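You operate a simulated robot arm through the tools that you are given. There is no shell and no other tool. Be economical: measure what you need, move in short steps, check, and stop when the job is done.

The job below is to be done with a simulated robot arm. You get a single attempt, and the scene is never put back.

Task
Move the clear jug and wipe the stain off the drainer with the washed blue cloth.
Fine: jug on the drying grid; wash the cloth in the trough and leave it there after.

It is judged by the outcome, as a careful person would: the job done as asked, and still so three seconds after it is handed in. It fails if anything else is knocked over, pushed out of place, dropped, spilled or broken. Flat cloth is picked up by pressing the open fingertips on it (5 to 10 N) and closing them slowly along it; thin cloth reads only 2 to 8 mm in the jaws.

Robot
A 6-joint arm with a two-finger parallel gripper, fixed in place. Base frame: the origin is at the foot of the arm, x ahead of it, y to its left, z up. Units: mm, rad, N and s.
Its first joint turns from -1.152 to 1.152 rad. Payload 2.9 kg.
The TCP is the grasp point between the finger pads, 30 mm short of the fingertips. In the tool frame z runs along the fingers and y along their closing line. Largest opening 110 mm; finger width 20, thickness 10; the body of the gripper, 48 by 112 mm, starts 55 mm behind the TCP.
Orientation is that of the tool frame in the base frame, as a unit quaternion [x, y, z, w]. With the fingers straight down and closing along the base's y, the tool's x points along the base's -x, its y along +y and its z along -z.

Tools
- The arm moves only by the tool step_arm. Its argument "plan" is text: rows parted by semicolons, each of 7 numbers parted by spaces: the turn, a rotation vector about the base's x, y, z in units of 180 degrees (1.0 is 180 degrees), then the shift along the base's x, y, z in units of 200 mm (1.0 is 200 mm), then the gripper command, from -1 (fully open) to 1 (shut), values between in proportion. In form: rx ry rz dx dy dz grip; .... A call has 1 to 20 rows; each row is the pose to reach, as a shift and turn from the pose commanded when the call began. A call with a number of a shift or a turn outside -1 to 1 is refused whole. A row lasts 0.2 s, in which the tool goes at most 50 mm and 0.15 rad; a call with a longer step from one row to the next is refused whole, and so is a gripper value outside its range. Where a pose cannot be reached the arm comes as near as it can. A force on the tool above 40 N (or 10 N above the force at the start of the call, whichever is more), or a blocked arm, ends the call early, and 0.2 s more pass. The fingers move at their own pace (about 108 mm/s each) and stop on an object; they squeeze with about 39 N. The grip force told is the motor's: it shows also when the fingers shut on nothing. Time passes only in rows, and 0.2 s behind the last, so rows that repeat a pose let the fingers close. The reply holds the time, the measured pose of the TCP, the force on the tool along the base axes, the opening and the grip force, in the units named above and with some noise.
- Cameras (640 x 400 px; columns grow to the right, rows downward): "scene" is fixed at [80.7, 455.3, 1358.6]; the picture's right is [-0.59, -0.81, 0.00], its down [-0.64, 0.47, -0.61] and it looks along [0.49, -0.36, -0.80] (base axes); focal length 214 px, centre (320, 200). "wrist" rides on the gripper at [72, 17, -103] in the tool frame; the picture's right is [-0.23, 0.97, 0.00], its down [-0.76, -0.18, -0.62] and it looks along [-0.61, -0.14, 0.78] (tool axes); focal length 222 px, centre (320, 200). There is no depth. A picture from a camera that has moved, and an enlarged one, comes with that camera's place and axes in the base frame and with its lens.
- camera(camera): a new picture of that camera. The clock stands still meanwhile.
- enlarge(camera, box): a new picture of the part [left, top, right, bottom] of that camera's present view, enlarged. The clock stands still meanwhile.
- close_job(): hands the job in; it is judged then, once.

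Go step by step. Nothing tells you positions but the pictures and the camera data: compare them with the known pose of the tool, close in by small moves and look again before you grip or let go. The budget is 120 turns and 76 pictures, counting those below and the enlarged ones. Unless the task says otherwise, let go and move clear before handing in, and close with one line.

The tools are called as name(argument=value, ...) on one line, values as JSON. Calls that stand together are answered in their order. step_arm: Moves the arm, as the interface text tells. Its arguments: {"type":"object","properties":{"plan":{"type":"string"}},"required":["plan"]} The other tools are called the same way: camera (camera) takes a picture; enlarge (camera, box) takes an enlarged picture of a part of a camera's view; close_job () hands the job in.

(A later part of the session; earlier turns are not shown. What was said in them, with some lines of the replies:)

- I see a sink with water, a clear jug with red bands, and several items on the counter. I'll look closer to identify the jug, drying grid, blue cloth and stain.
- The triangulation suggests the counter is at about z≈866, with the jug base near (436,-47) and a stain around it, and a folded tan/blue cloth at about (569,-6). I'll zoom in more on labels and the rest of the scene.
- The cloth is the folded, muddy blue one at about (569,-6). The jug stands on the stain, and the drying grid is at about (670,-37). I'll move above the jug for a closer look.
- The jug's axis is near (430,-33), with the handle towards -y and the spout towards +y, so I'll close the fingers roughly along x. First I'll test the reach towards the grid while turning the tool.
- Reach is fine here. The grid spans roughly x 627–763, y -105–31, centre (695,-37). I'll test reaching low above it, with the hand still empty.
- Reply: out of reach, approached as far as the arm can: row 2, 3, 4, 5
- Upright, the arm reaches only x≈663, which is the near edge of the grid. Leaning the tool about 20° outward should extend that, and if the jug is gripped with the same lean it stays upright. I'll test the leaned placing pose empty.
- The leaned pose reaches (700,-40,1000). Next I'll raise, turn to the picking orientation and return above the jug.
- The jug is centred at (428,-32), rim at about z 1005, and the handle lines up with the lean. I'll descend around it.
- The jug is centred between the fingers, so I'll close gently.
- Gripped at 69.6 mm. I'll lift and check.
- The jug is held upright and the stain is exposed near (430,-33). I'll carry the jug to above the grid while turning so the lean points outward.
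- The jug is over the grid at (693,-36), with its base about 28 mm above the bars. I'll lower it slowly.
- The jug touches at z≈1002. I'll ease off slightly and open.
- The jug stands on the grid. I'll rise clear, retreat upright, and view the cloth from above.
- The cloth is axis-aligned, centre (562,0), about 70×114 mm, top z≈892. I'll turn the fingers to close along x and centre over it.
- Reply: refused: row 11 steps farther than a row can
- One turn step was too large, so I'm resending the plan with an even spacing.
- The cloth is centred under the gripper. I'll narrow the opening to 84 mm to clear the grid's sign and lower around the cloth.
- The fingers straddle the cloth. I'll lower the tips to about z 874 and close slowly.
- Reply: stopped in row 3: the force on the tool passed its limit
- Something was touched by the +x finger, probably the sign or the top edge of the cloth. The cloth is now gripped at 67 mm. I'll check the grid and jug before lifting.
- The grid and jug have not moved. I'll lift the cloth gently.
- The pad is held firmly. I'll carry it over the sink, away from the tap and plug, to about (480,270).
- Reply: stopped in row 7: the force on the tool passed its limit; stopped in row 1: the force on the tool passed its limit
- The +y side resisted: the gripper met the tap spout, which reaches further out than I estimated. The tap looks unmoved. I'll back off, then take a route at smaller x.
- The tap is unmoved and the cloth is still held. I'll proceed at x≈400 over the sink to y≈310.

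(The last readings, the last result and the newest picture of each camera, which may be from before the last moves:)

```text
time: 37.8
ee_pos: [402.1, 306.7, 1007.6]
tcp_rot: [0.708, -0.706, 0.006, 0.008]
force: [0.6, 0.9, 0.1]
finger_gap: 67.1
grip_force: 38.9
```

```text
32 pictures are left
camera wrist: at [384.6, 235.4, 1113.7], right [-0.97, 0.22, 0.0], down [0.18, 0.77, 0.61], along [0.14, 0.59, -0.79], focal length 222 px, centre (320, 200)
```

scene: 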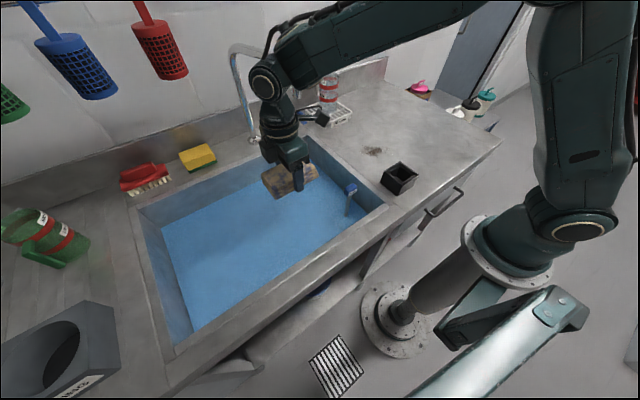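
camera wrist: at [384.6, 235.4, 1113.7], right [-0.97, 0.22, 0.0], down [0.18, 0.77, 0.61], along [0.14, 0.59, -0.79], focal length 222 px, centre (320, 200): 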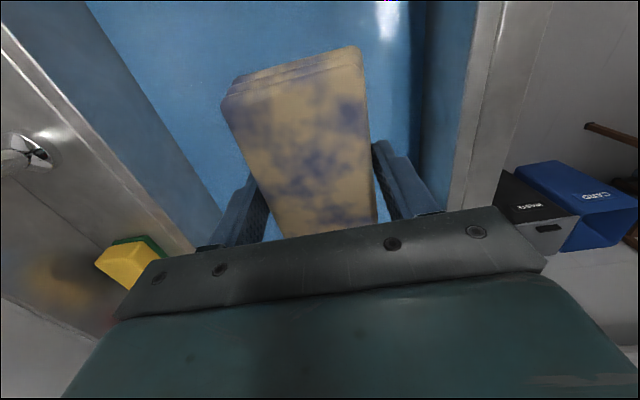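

Clear over the water. I'll lower the cloth toward the water in steps, watching the force.

step_arm(plan="0 0 0 0 0 -0.2 0.4; 0 0 0 0 0 -0.4 0.4; 0 0 0 0 0 -0.6 0.4; 0 0 0 0 0 -0.8 0.4; 0 0 0 0 0 -1 0.4; 0 0 0 0 0 -1 0.4")

enlarge(camera="scene", box=[120, 40, 420, 320])

camera(camera="wrist")

```text
time: 39.2
ee_pos: [400.3, 306.1, 810.4]
tcp_rot: [0.709, -0.705, 0.005, 0.009]
force: [-0.2, -0.5, 0.2]
finger_gap: 67.1
grip_force: 39.3
```

```text
1.43 times, centred on (270, 180) of scene
camera zoom: at [80.7, 455.3, 1358.6], right [-0.59, -0.81, 0.0], down [-0.64, 0.47, -0.61], along [0.49, -0.36, -0.8], focal length 306 px, centre (391, 229)
```

zoom: 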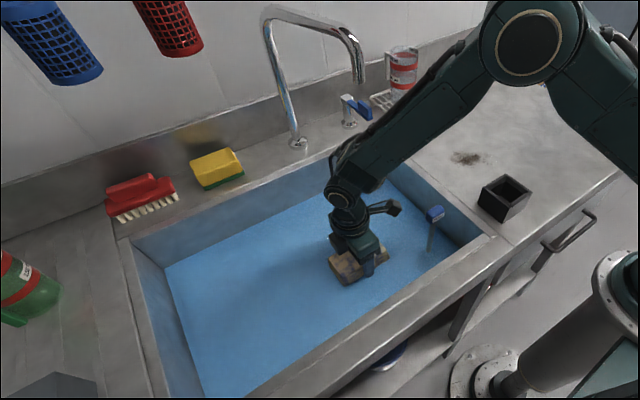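

```text
30 pictures are left
camera wrist: at [384.2, 235.4, 914.6], right [-0.97, 0.22, 0.0], down [0.18, 0.77, 0.61], along [0.14, 0.59, -0.79], focal length 222 px, centre (320, 200)
```

wrist: 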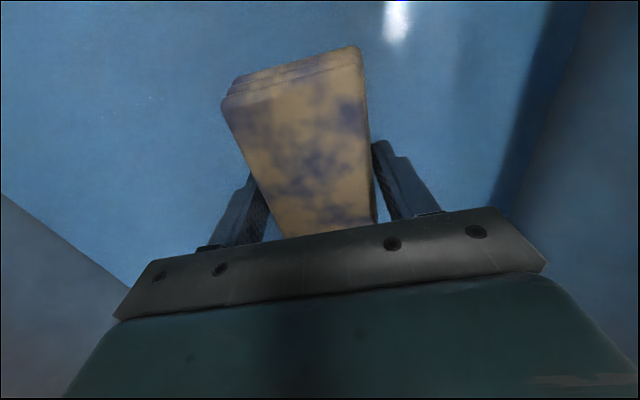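

I'll lower it another 60 mm.

step_arm(plan="0 0 0 0 0 -0.1 0.4; 0 0 0 0 0 -0.2 0.4; 0 0 0 0 0 -0.3 0.4; 0 0 0 0 0 -0.3 0.4")

camera(camera="wrist")

```text
time: 40.0
ee_pos: [404.0, 308.1, 760.2]
tcp_rot: [0.709, -0.705, 0.005, 0.007]
force: [-0.3, -0.7, 6.6]
finger_gap: 67.0
grip_force: 39.3
stopped in row 4: the force on the tool passed its limit (the readings are from after the stop); the commanded pose is now the measured one
```

```text
29 pictures are left
camera wrist: at [386.4, 236.5, 865.0], right [-0.98, 0.22, 0.0], down [0.18, 0.77, 0.61], along [0.14, 0.59, -0.79], focal length 222 px, centre (320, 200)
```

wrist: 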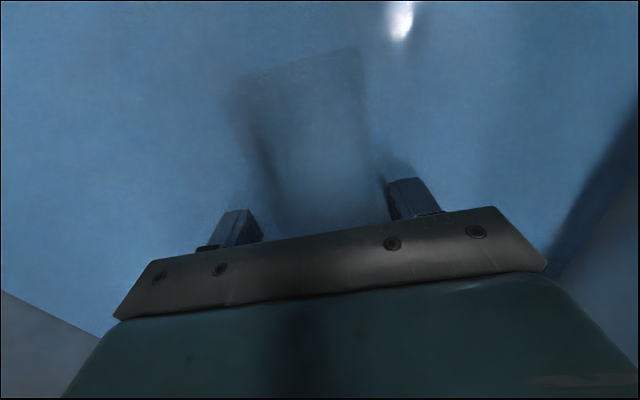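

The cloth is under water and touches the bottom. I'll raise it slightly and swish it back and forth.

step_arm(plan="0 0 0 0 0 0.06 0.4; 0 0 0 0.1 0.05 0.06 0.4; 0 0 0 0.2 0.1 0.06 0.4; 0 0 0 0.1 0.05 0.06 0.4; 0 0 0 0 0 0.06 0.4; 0 0 0 -0.1 -0.05 0.06 0.4; 0 0 0 0 0 0.06 0.4; 0 0 0 0.1 0.1 0.06 0.4; 0 0 0 0.2 0.2 0.06 0.4; 0 0 0 0.1 0.2 0.06 0.4; 0 0 0 0 0.2 0.06 0.4; 0 0 0 0 0.05 0.06 0.4; 0 0 0 0.1 0 0.06 0.4; 0 0 0 0.2 0 0.06 0.4; 0 0 0 0.1 0 0.06 0.4; 0 0 0 0 0 0.06 0.4; 0 0 0 0 0 0.25 0.4; 0 0 0 0 0 0.45 0.4; 0 0 0 0 0 0.6 0.4; 0 0 0 0 0 0.6 0.4")

camera(camera="wrist")

```text
time: 44.2
ee_pos: [402.3, 308.0, 878.4]
tcp_rot: [0.709, -0.705, 0.005, 0.009]
force: [0.4, 0.3, -0.5]
finger_gap: 67.0
grip_force: 38.9
```

```text
28 pictures are left
camera wrist: at [386.3, 236.3, 983.9], right [-0.97, 0.22, 0.0], down [0.18, 0.77, 0.61], along [0.13, 0.59, -0.79], focal length 222 px, centre (320, 200)
```

wrist: 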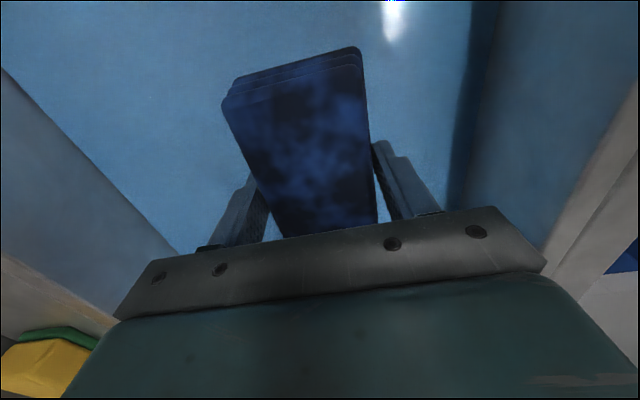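

The cloth is now wet and mostly blue, but it still has dark patches. I'll wash it again, longer, and compare.

step_arm(plan="0 0 0 0 0 -0.2 0.4; 0 0 0 0 0 -0.4 0.4; 0 0 0 0 0 -0.53 0.4; 0 0 0 0.15 0.1 -0.53 0.4; 0 0 0 0.3 0.2 -0.53 0.4; 0 0 0 0.15 0.1 -0.53 0.4; 0 0 0 0 0 -0.53 0.4; 0 0 0 -0.1 -0.05 -0.53 0.4; 0 0 0 0.1 0.05 -0.53 0.4; 0 0 0 0.25 0.2 -0.53 0.4; 0 0 0 0.1 0.2 -0.53 0.4; 0 0 0 -0.1 0.2 -0.53 0.4; 0 0 0 0.1 0.2 -0.53 0.4; 0 0 0 0.2 0.05 -0.53 0.4; 0 0 0 0.05 0 -0.53 0.4; 0 0 0 0.2 0 -0.53 0.4; 0 0 0 0.05 0 -0.53 0.4; 0 0 0 0.2 0 -0.53 0.4; 0 0 0 0.05 0 -0.53 0.4; 0 0 0 0 0 -0.53 0.4")

step_arm(plan="0 0 0 0 0 0.15 0.4; 0 0 0 0 0 0.35 0.4; 0 0 0 0 0 0.53 0.4; 0 0 0 0 0 0.53 0.4; 0 0 0 0 0 0.53 0.4")

enlarge(camera="wrist", box=[180, 20, 420, 250])

```text
time: 48.4
ee_pos: [403.4, 308.9, 772.5]
tcp_rot: [0.709, -0.705, 0.006, 0.009]
force: [-0.3, 0.5, 0.4]
finger_gap: 67.0
grip_force: 39.6
```

```text
time: 49.6
ee_pos: [401.9, 310.2, 879.6]
tcp_rot: [0.709, -0.705, 0.005, 0.009]
force: [-0.2, 1.0, -0.6]
finger_gap: 67.0
grip_force: 39.5
```

```text
1.74 times, centred on (300, 135) of wrist
camera zoom: at [385.0, 239.1, 984.4], right [-0.98, 0.22, 0.0], down [0.18, 0.77, 0.61], along [0.13, 0.59, -0.79], focal length 386 px, centre (355, 313)
```

zoom: 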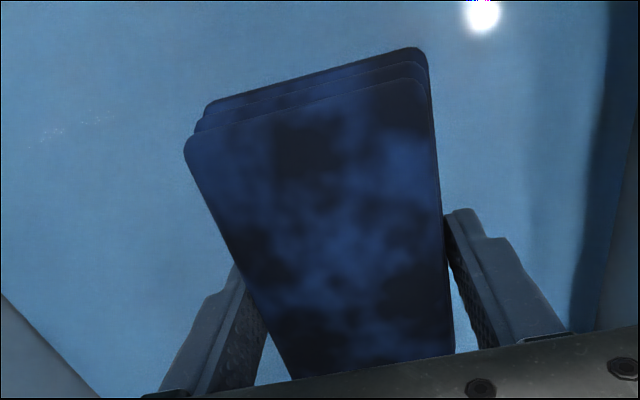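

The tan dirt is gone and the look is stable: the cloth is washed. I'll let it drip briefly, then carry it back the same route at x≈400.

step_arm(plan="0 0 0 0 0 0 0.4; 0 0 0 0 0 0 0.4; 0 0 0 0 0 0 0.4; 0 0 0 0 0 0 0.4; 0 0 0 0 0 0 0.4; 0 0 0 0 0 0 0.4; 0 0 0 0 0 0.2 0.4; 0 0 0 0 0 0.4 0.4; 0 0 0 0 0 0.6 0.4; 0 0 0 0 -0.2 0.64 0.4; 0 0 0 0 -0.4 0.64 0.4; 0 0 0 0 -0.6 0.64 0.4; 0 0 0 0 -0.8 0.64 0.4; 0 0 0 0 -1 0.64 0.4; 0 0 0 0 -1 0.64 0.4")

step_arm(plan="0 0 0 0 -0.2 0 0.4; 0 0 0 0.05 -0.4 0 0.4; 0 0 0 0.12 -0.6 -0.1 0.4; 0 0 0 0.14 -0.72 -0.25 0.4; 0 0 0 0.14 -0.72 -0.35 0.4; 0 0 0 0.14 -0.72 -0.35 0.4")

camera(camera="wrist")

enlarge(camera="scene", box=[280, 60, 460, 220])

```text
time: 52.8
ee_pos: [401.9, 107.2, 1005.6]
tcp_rot: [0.709, -0.705, 0.005, 0.009]
force: [1.0, -1.3, 0.2]
finger_gap: 66.8
grip_force: 38.9
```

```text
time: 54.2
ee_pos: [431.5, -37.3, 935.6]
tcp_rot: [0.709, -0.705, 0.005, 0.008]
force: [0.2, 0.6, -0.3]
finger_gap: 67.0
grip_force: 39.2
```

```text
26 pictures are left
camera wrist: at [414.4, -108.7, 1042.0], right [-0.98, 0.22, 0.0], down [0.18, 0.77, 0.61], along [0.13, 0.59, -0.79], focal length 222 px, centre (320, 200)
```

wrist: 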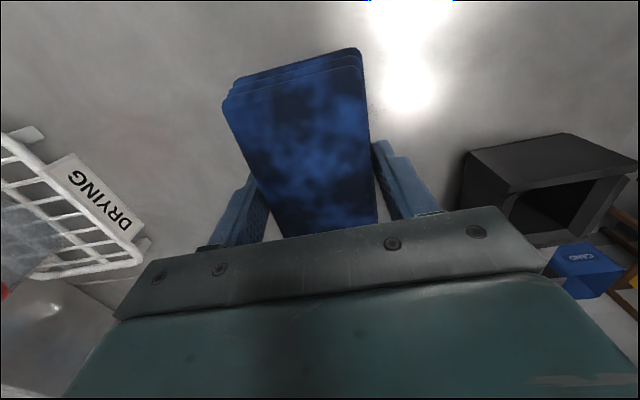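

```text
2.50 times, centred on (370, 140) of scene
camera zoom: at [80.8, 455.3, 1358.6], right [-0.59, -0.81, 0.0], down [-0.64, 0.47, -0.61], along [0.49, -0.36, -0.8], focal length 536 px, centre (195, 350)
```

zoom: 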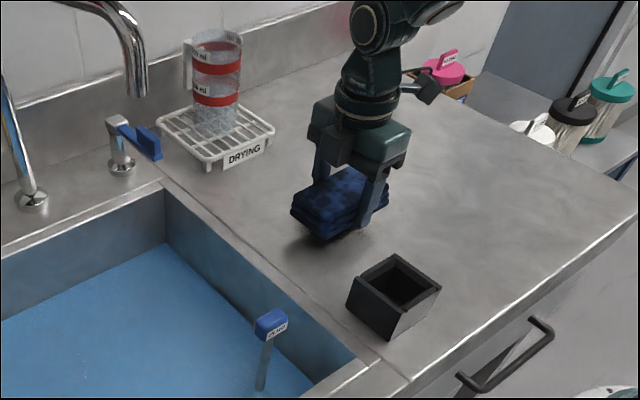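

The cloth covers the stain and is about 25 mm above the surface. I'll lower it to light contact.

step_arm(plan="0 0 0 0 0 -0.05 0.4; 0 0 0 0 0 -0.1 0.4; 0 0 0 0 0 -0.115 0.4; 0 0 0 0 0 -0.12 0.4; 0 0 0 0 0 -0.12 0.4")

step_arm(plan="0 0 0 0 0 -0.005 0.4; 0 0 0 0 0 -0.01 0.4; 0 0 0 0 0 -0.01 0.4")

```text
time: 55.4
ee_pos: [430.9, -36.3, 912.6]
tcp_rot: [0.709, -0.705, 0.005, 0.009]
force: [0.1, 0.5, -0.3]
finger_gap: 66.9
grip_force: 38.6
```

```text
time: 56.2
ee_pos: [430.2, -36.0, 910.7]
tcp_rot: [0.709, -0.705, 0.005, 0.008]
force: [-0.3, -1.1, -0.5]
finger_gap: 66.7
grip_force: 38.9
```

step_arm(plan="0 0 0 0 0 -0.005 0.4; 0 0 0 0 0 -0.01 0.4; 0 0 0 0 0 -0.01 0.4")

step_arm(plan="0 0 0 0 0 -0.005 0.4; 0 0 0 0 0 -0.01 0.4; 0 0 0 0 0 -0.01 0.4")

```text
time: 57.0
ee_pos: [430.8, -36.0, 910.7]
tcp_rot: [0.71, -0.704, 0.005, 0.006]
force: [-5.2, 1.9, 23.8]
finger_gap: 67.2
grip_force: 39.1
```

```text
time: 57.5
ee_pos: [429.9, -36.3, 910.0]
tcp_rot: [0.709, -0.705, 0.006, 0.006]
force: [-2.6, 0.5, 6.4]
finger_gap: 67.0
grip_force: 38.8
stopped in row 2: the force on the tool passed its limit (the readings are from after the stop); the commanded pose is now the measured one
```

Contact force is now about 6 N. I'll wipe with slow strokes.

step_arm(plan="0 0 0 0.05 0 0 0.4; 0 0 0 0.1 0 0 0.4; 0 0 0 0.15 0 0 0.4; 0 0 0 0.18 0 0 0.4; 0 0 0 0.1 0 0 0.4; 0 0 0 0 0 0 0.4; 0 0 0 -0.1 0 0 0.4; 0 0 0 -0.18 0 0 0.4; 0 0 0 -0.18 -0.08 0 0.4; 0 0 0 -0.1 -0.1 0 0.4; 0 0 0 0 -0.1 0 0.4; 0 0 0 0.1 -0.1 0 0.4; 0 0 0 0.18 -0.05 0 0.4; 0 0 0 0.18 0.05 0 0.4; 0 0 0 0.1 0.08 0 0.4; 0 0 0 0 0.08 0 0.4; 0 0 0 -0.1 0.08 0 0.4; 0 0 0 -0.1 0 0 0.4; 0 0 0 0 0 0 0.4; 0 0 0 0 0 0 0.4")

enlarge(camera="scene", box=[320, 100, 440, 200])

```text
time: 61.7
ee_pos: [432.2, -36.2, 909.9]
tcp_rot: [0.709, -0.705, 0.006, 0.007]
force: [-0.2, 0.2, -0.4]
finger_gap: 67.0
grip_force: 39.2
```

```text
4.00 times, centred on (380, 150) of scene
camera zoom: at [80.7, 455.3, 1358.6], right [-0.59, -0.81, 0.0], down [-0.64, 0.47, -0.61], along [0.49, -0.36, -0.8], focal length 858 px, centre (80, 400)
```

zoom: 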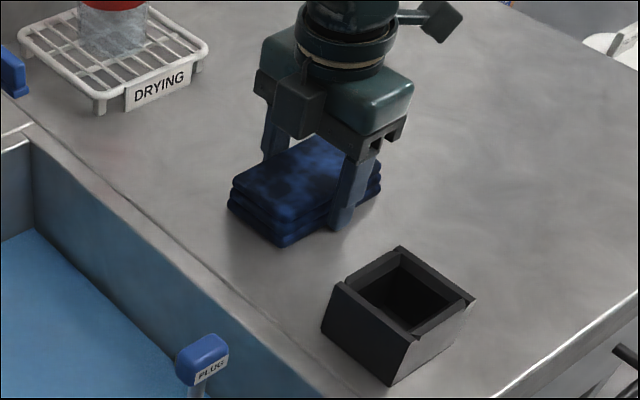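

I'll lift away to inspect the spot.

step_arm(plan="0 0 0 0 0 0.15 0.4; 0 0 0 0.1 0.1 0.3 0.4; 0 0 0 0.3 0.2 0.3 0.4; 0 0 0 0.4 0.2 0.3 0.4; 0 0 0 0.4 0.2 0.3 0.4")

enlarge(camera="scene", box=[320, 100, 440, 200])

camera(camera="wrist")

```text
time: 62.9
ee_pos: [511.6, 3.7, 968.5]
tcp_rot: [0.709, -0.705, 0.006, 0.007]
force: [0.4, -0.4, -0.1]
finger_gap: 66.9
grip_force: 39.2
```

```text
4.00 times, centred on (380, 150) of scene
camera zoom: at [80.7, 455.3, 1358.6], right [-0.59, -0.81, 0.0], down [-0.64, 0.47, -0.61], along [0.49, -0.36, -0.8], focal length 858 px, centre (80, 400)
```

zoom: 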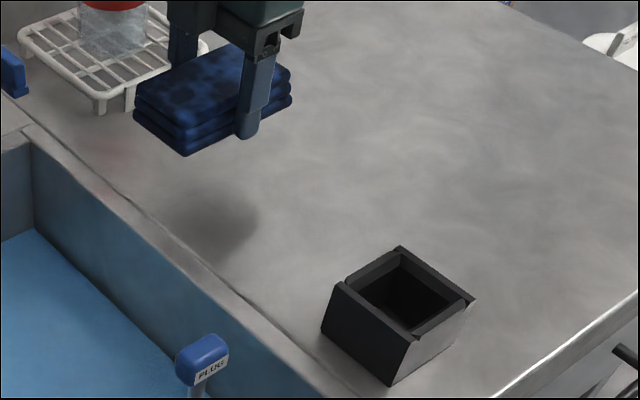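

```text
22 pictures are left
camera wrist: at [495.1, -68.0, 1073.5], right [-0.98, 0.22, 0.0], down [0.17, 0.77, 0.61], along [0.14, 0.59, -0.79], focal length 222 px, centre (320, 200)
```

wrist: 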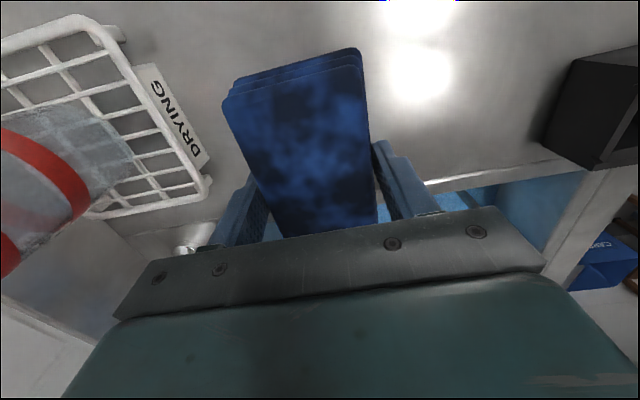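

The stain appears gone; I'll check closely for residue.

enlarge(camera="wrist", box=[370, 0, 570, 150])

enlarge(camera="scene", box=[345, 125, 405, 175])

```text
2.67 times, centred on (470, 75) of wrist
camera zoom: at [495.1, -68.0, 1073.5], right [-0.98, 0.22, 0.0], down [0.17, 0.77, 0.61], along [0.14, 0.59, -0.79], focal length 592 px, centre (-80, 533)
```

zoom: 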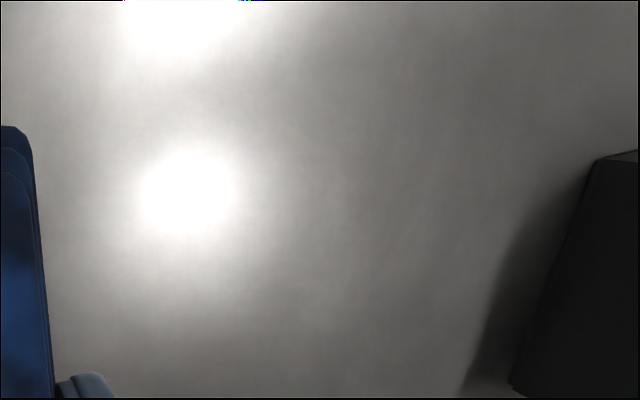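

```text
8.00 times, centred on (375, 150) of scene
camera zoom: at [80.7, 455.3, 1358.6], right [-0.59, -0.81, 0.0], down [-0.64, 0.47, -0.61], along [0.49, -0.36, -0.8], focal length 1716 px, centre (-120, 600)
```

zoom: 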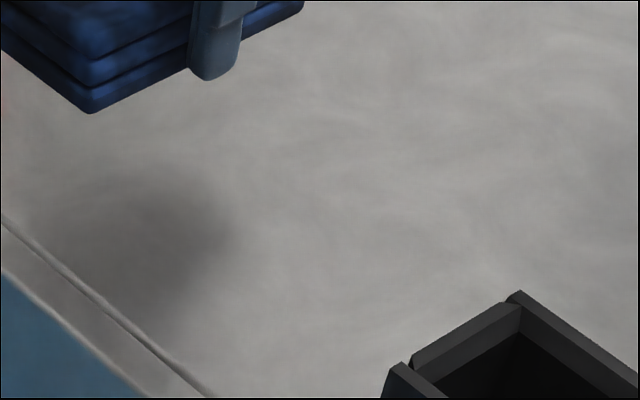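

The surface is clean. I'll carry the cloth back to the trough by the same safe route.

step_arm(plan="0 0 0 -0.15 0 0.1 0.4; 0 0 0 -0.35 0 0.19 0.4; 0 0 0 -0.55 0 0.19 0.4; 0 0 0 -0.55 0.2 0.19 0.4; 0 0 0 -0.55 0.4 0.19 0.4; 0 0 0 -0.55 0.6 0.19 0.4; 0 0 0 -0.55 0.8 0.19 0.4; 0 0 0 -0.55 1 0.19 0.4; 0 0 0 -0.55 1 0.19 0.4")

step_arm(plan="0 0 0 0 0.2 0 0.4; 0 0 0 0 0.4 0 0.4; 0 0 0 0 0.52 0 0.4; 0 0 0 0 0.52 -0.2 0.4; 0 0 0 0 0.52 -0.4 0.4; 0 0 0 0 0.52 -0.6 0.4; 0 0 0 0 0.52 -0.8 0.4; 0 0 0 0 0.52 -1 0.4; 0 0 0 0 0.52 -1 0.4")

```text
time: 64.9
ee_pos: [398.4, 204.9, 1008.0]
tcp_rot: [0.709, -0.705, 0.007, 0.007]
force: [-0.3, -0.3, -0.1]
finger_gap: 67.0
grip_force: 39.0
```

```text
time: 66.9
ee_pos: [401.7, 307.6, 807.3]
tcp_rot: [0.709, -0.705, 0.005, 0.007]
force: [-0.1, 0.5, 0.0]
finger_gap: 67.0
grip_force: 39.1
```

Over the water, so I'll lower nearly to the bottom, with a quick last rinse, and release.

step_arm(plan="0 0 0 0 0 -0.1 0.4; 0 0 0 0 0 -0.18 0.4; 0 0 0 0.1 0 -0.18 0.4; 0 0 0 0.2 0 -0.18 0.4; 0 0 0 0.1 0 -0.18 0.4; 0 0 0 0 0 -0.18 0.4; 0 0 0 0 0 -0.22 0.4; 0 0 0 0 0 -0.22 0.4")

step_arm(plan="0 0 0 0 0 0 -0.2; 0 0 0 0 0 0 -0.4; 0 0 0 0 0 0 -0.7; 0 0 0 0 0 0 -0.9; 0 0 0 0 0 0 -0.9; 0 0 0 0 0 0.1 -0.9; 0 0 0 0 0 0.2 -0.9; 0 0 0 0 0 0.4 -0.9; 0 0 0 0 0 0.6 -0.9; 0 0 0 0 0 0.8 -0.9; 0 0 0 0 0 1 -0.9; 0 0 0 0 0 1 -0.9")

camera(camera="wrist")

camera(camera="scene")

```text
time: 68.7
ee_pos: [401.1, 308.0, 763.8]
tcp_rot: [0.708, -0.706, 0.006, 0.008]
force: [0.4, -0.4, -0.9]
finger_gap: 67.1
grip_force: 39.0
```

```text
time: 71.3
ee_pos: [402.5, 306.3, 963.0]
tcp_rot: [0.709, -0.705, 0.006, 0.007]
force: [0.2, 0.1, 0.3]
finger_gap: 104.8
grip_force: 0.1
```

```text
19 pictures are left
camera wrist: at [385.7, 234.3, 1068.4], right [-0.98, 0.22, 0.0], down [0.17, 0.77, 0.61], along [0.14, 0.59, -0.79], focal length 222 px, centre (320, 200)
```

wrist: 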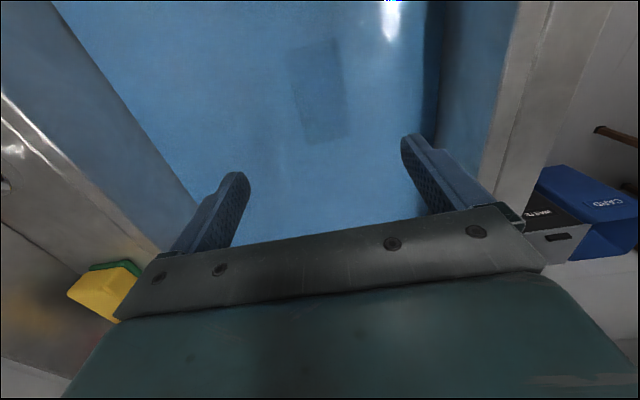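

```text
18 pictures are left
```

scene: 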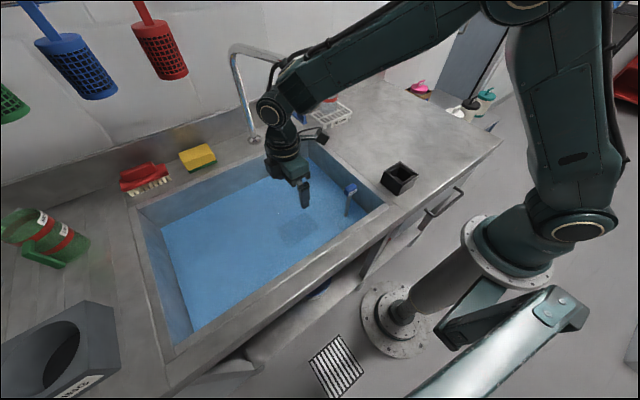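

The cloth lies in the trough. I'll lift the arm clear and check the jug and stain spot one last time.

step_arm(plan="0 0 0 0 -0.1 0.2 -0.9; 0 0 0 -0.1 -0.2 0.4 -0.9; 0 0 0 -0.15 -0.2 0.5 -0.9; 0 0 0 -0.15 -0.2 0.5 -0.9")

enlarge(camera="scene", box=[230, 60, 430, 220])

```text
time: 72.3
ee_pos: [371.0, 266.5, 1062.8]
tcp_rot: [0.709, -0.705, 0.006, 0.007]
force: [-0.1, 0.6, -0.2]
finger_gap: 104.1
grip_force: 0.1
```

```text
2.50 times, centred on (330, 140) of scene
camera zoom: at [80.7, 455.3, 1358.6], right [-0.59, -0.81, 0.0], down [-0.64, 0.47, -0.61], along [0.49, -0.36, -0.8], focal length 536 px, centre (295, 350)
```

zoom: 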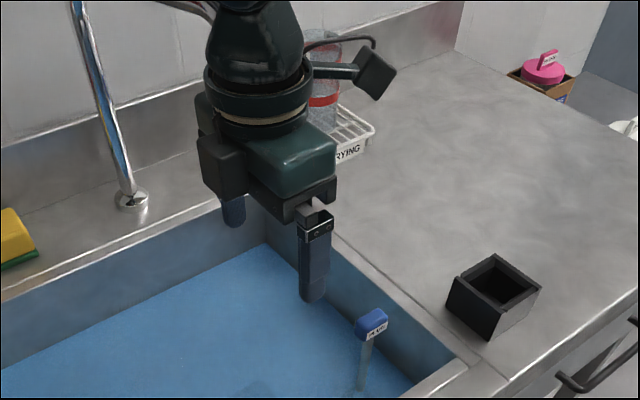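

The jug is upright on the grid, the counter is clean, the cloth is in the trough and the arm is clear, so I'm handing in.

close_job()

```text
The job is handed in.
```

The clear jug is on the drying grid, and the stain is wiped off with the washed blue cloth, which is back in the trough. On the first carry to the trough the gripper pressed lightly on the tap spout (about 11 N), but the tap did not appear to move.
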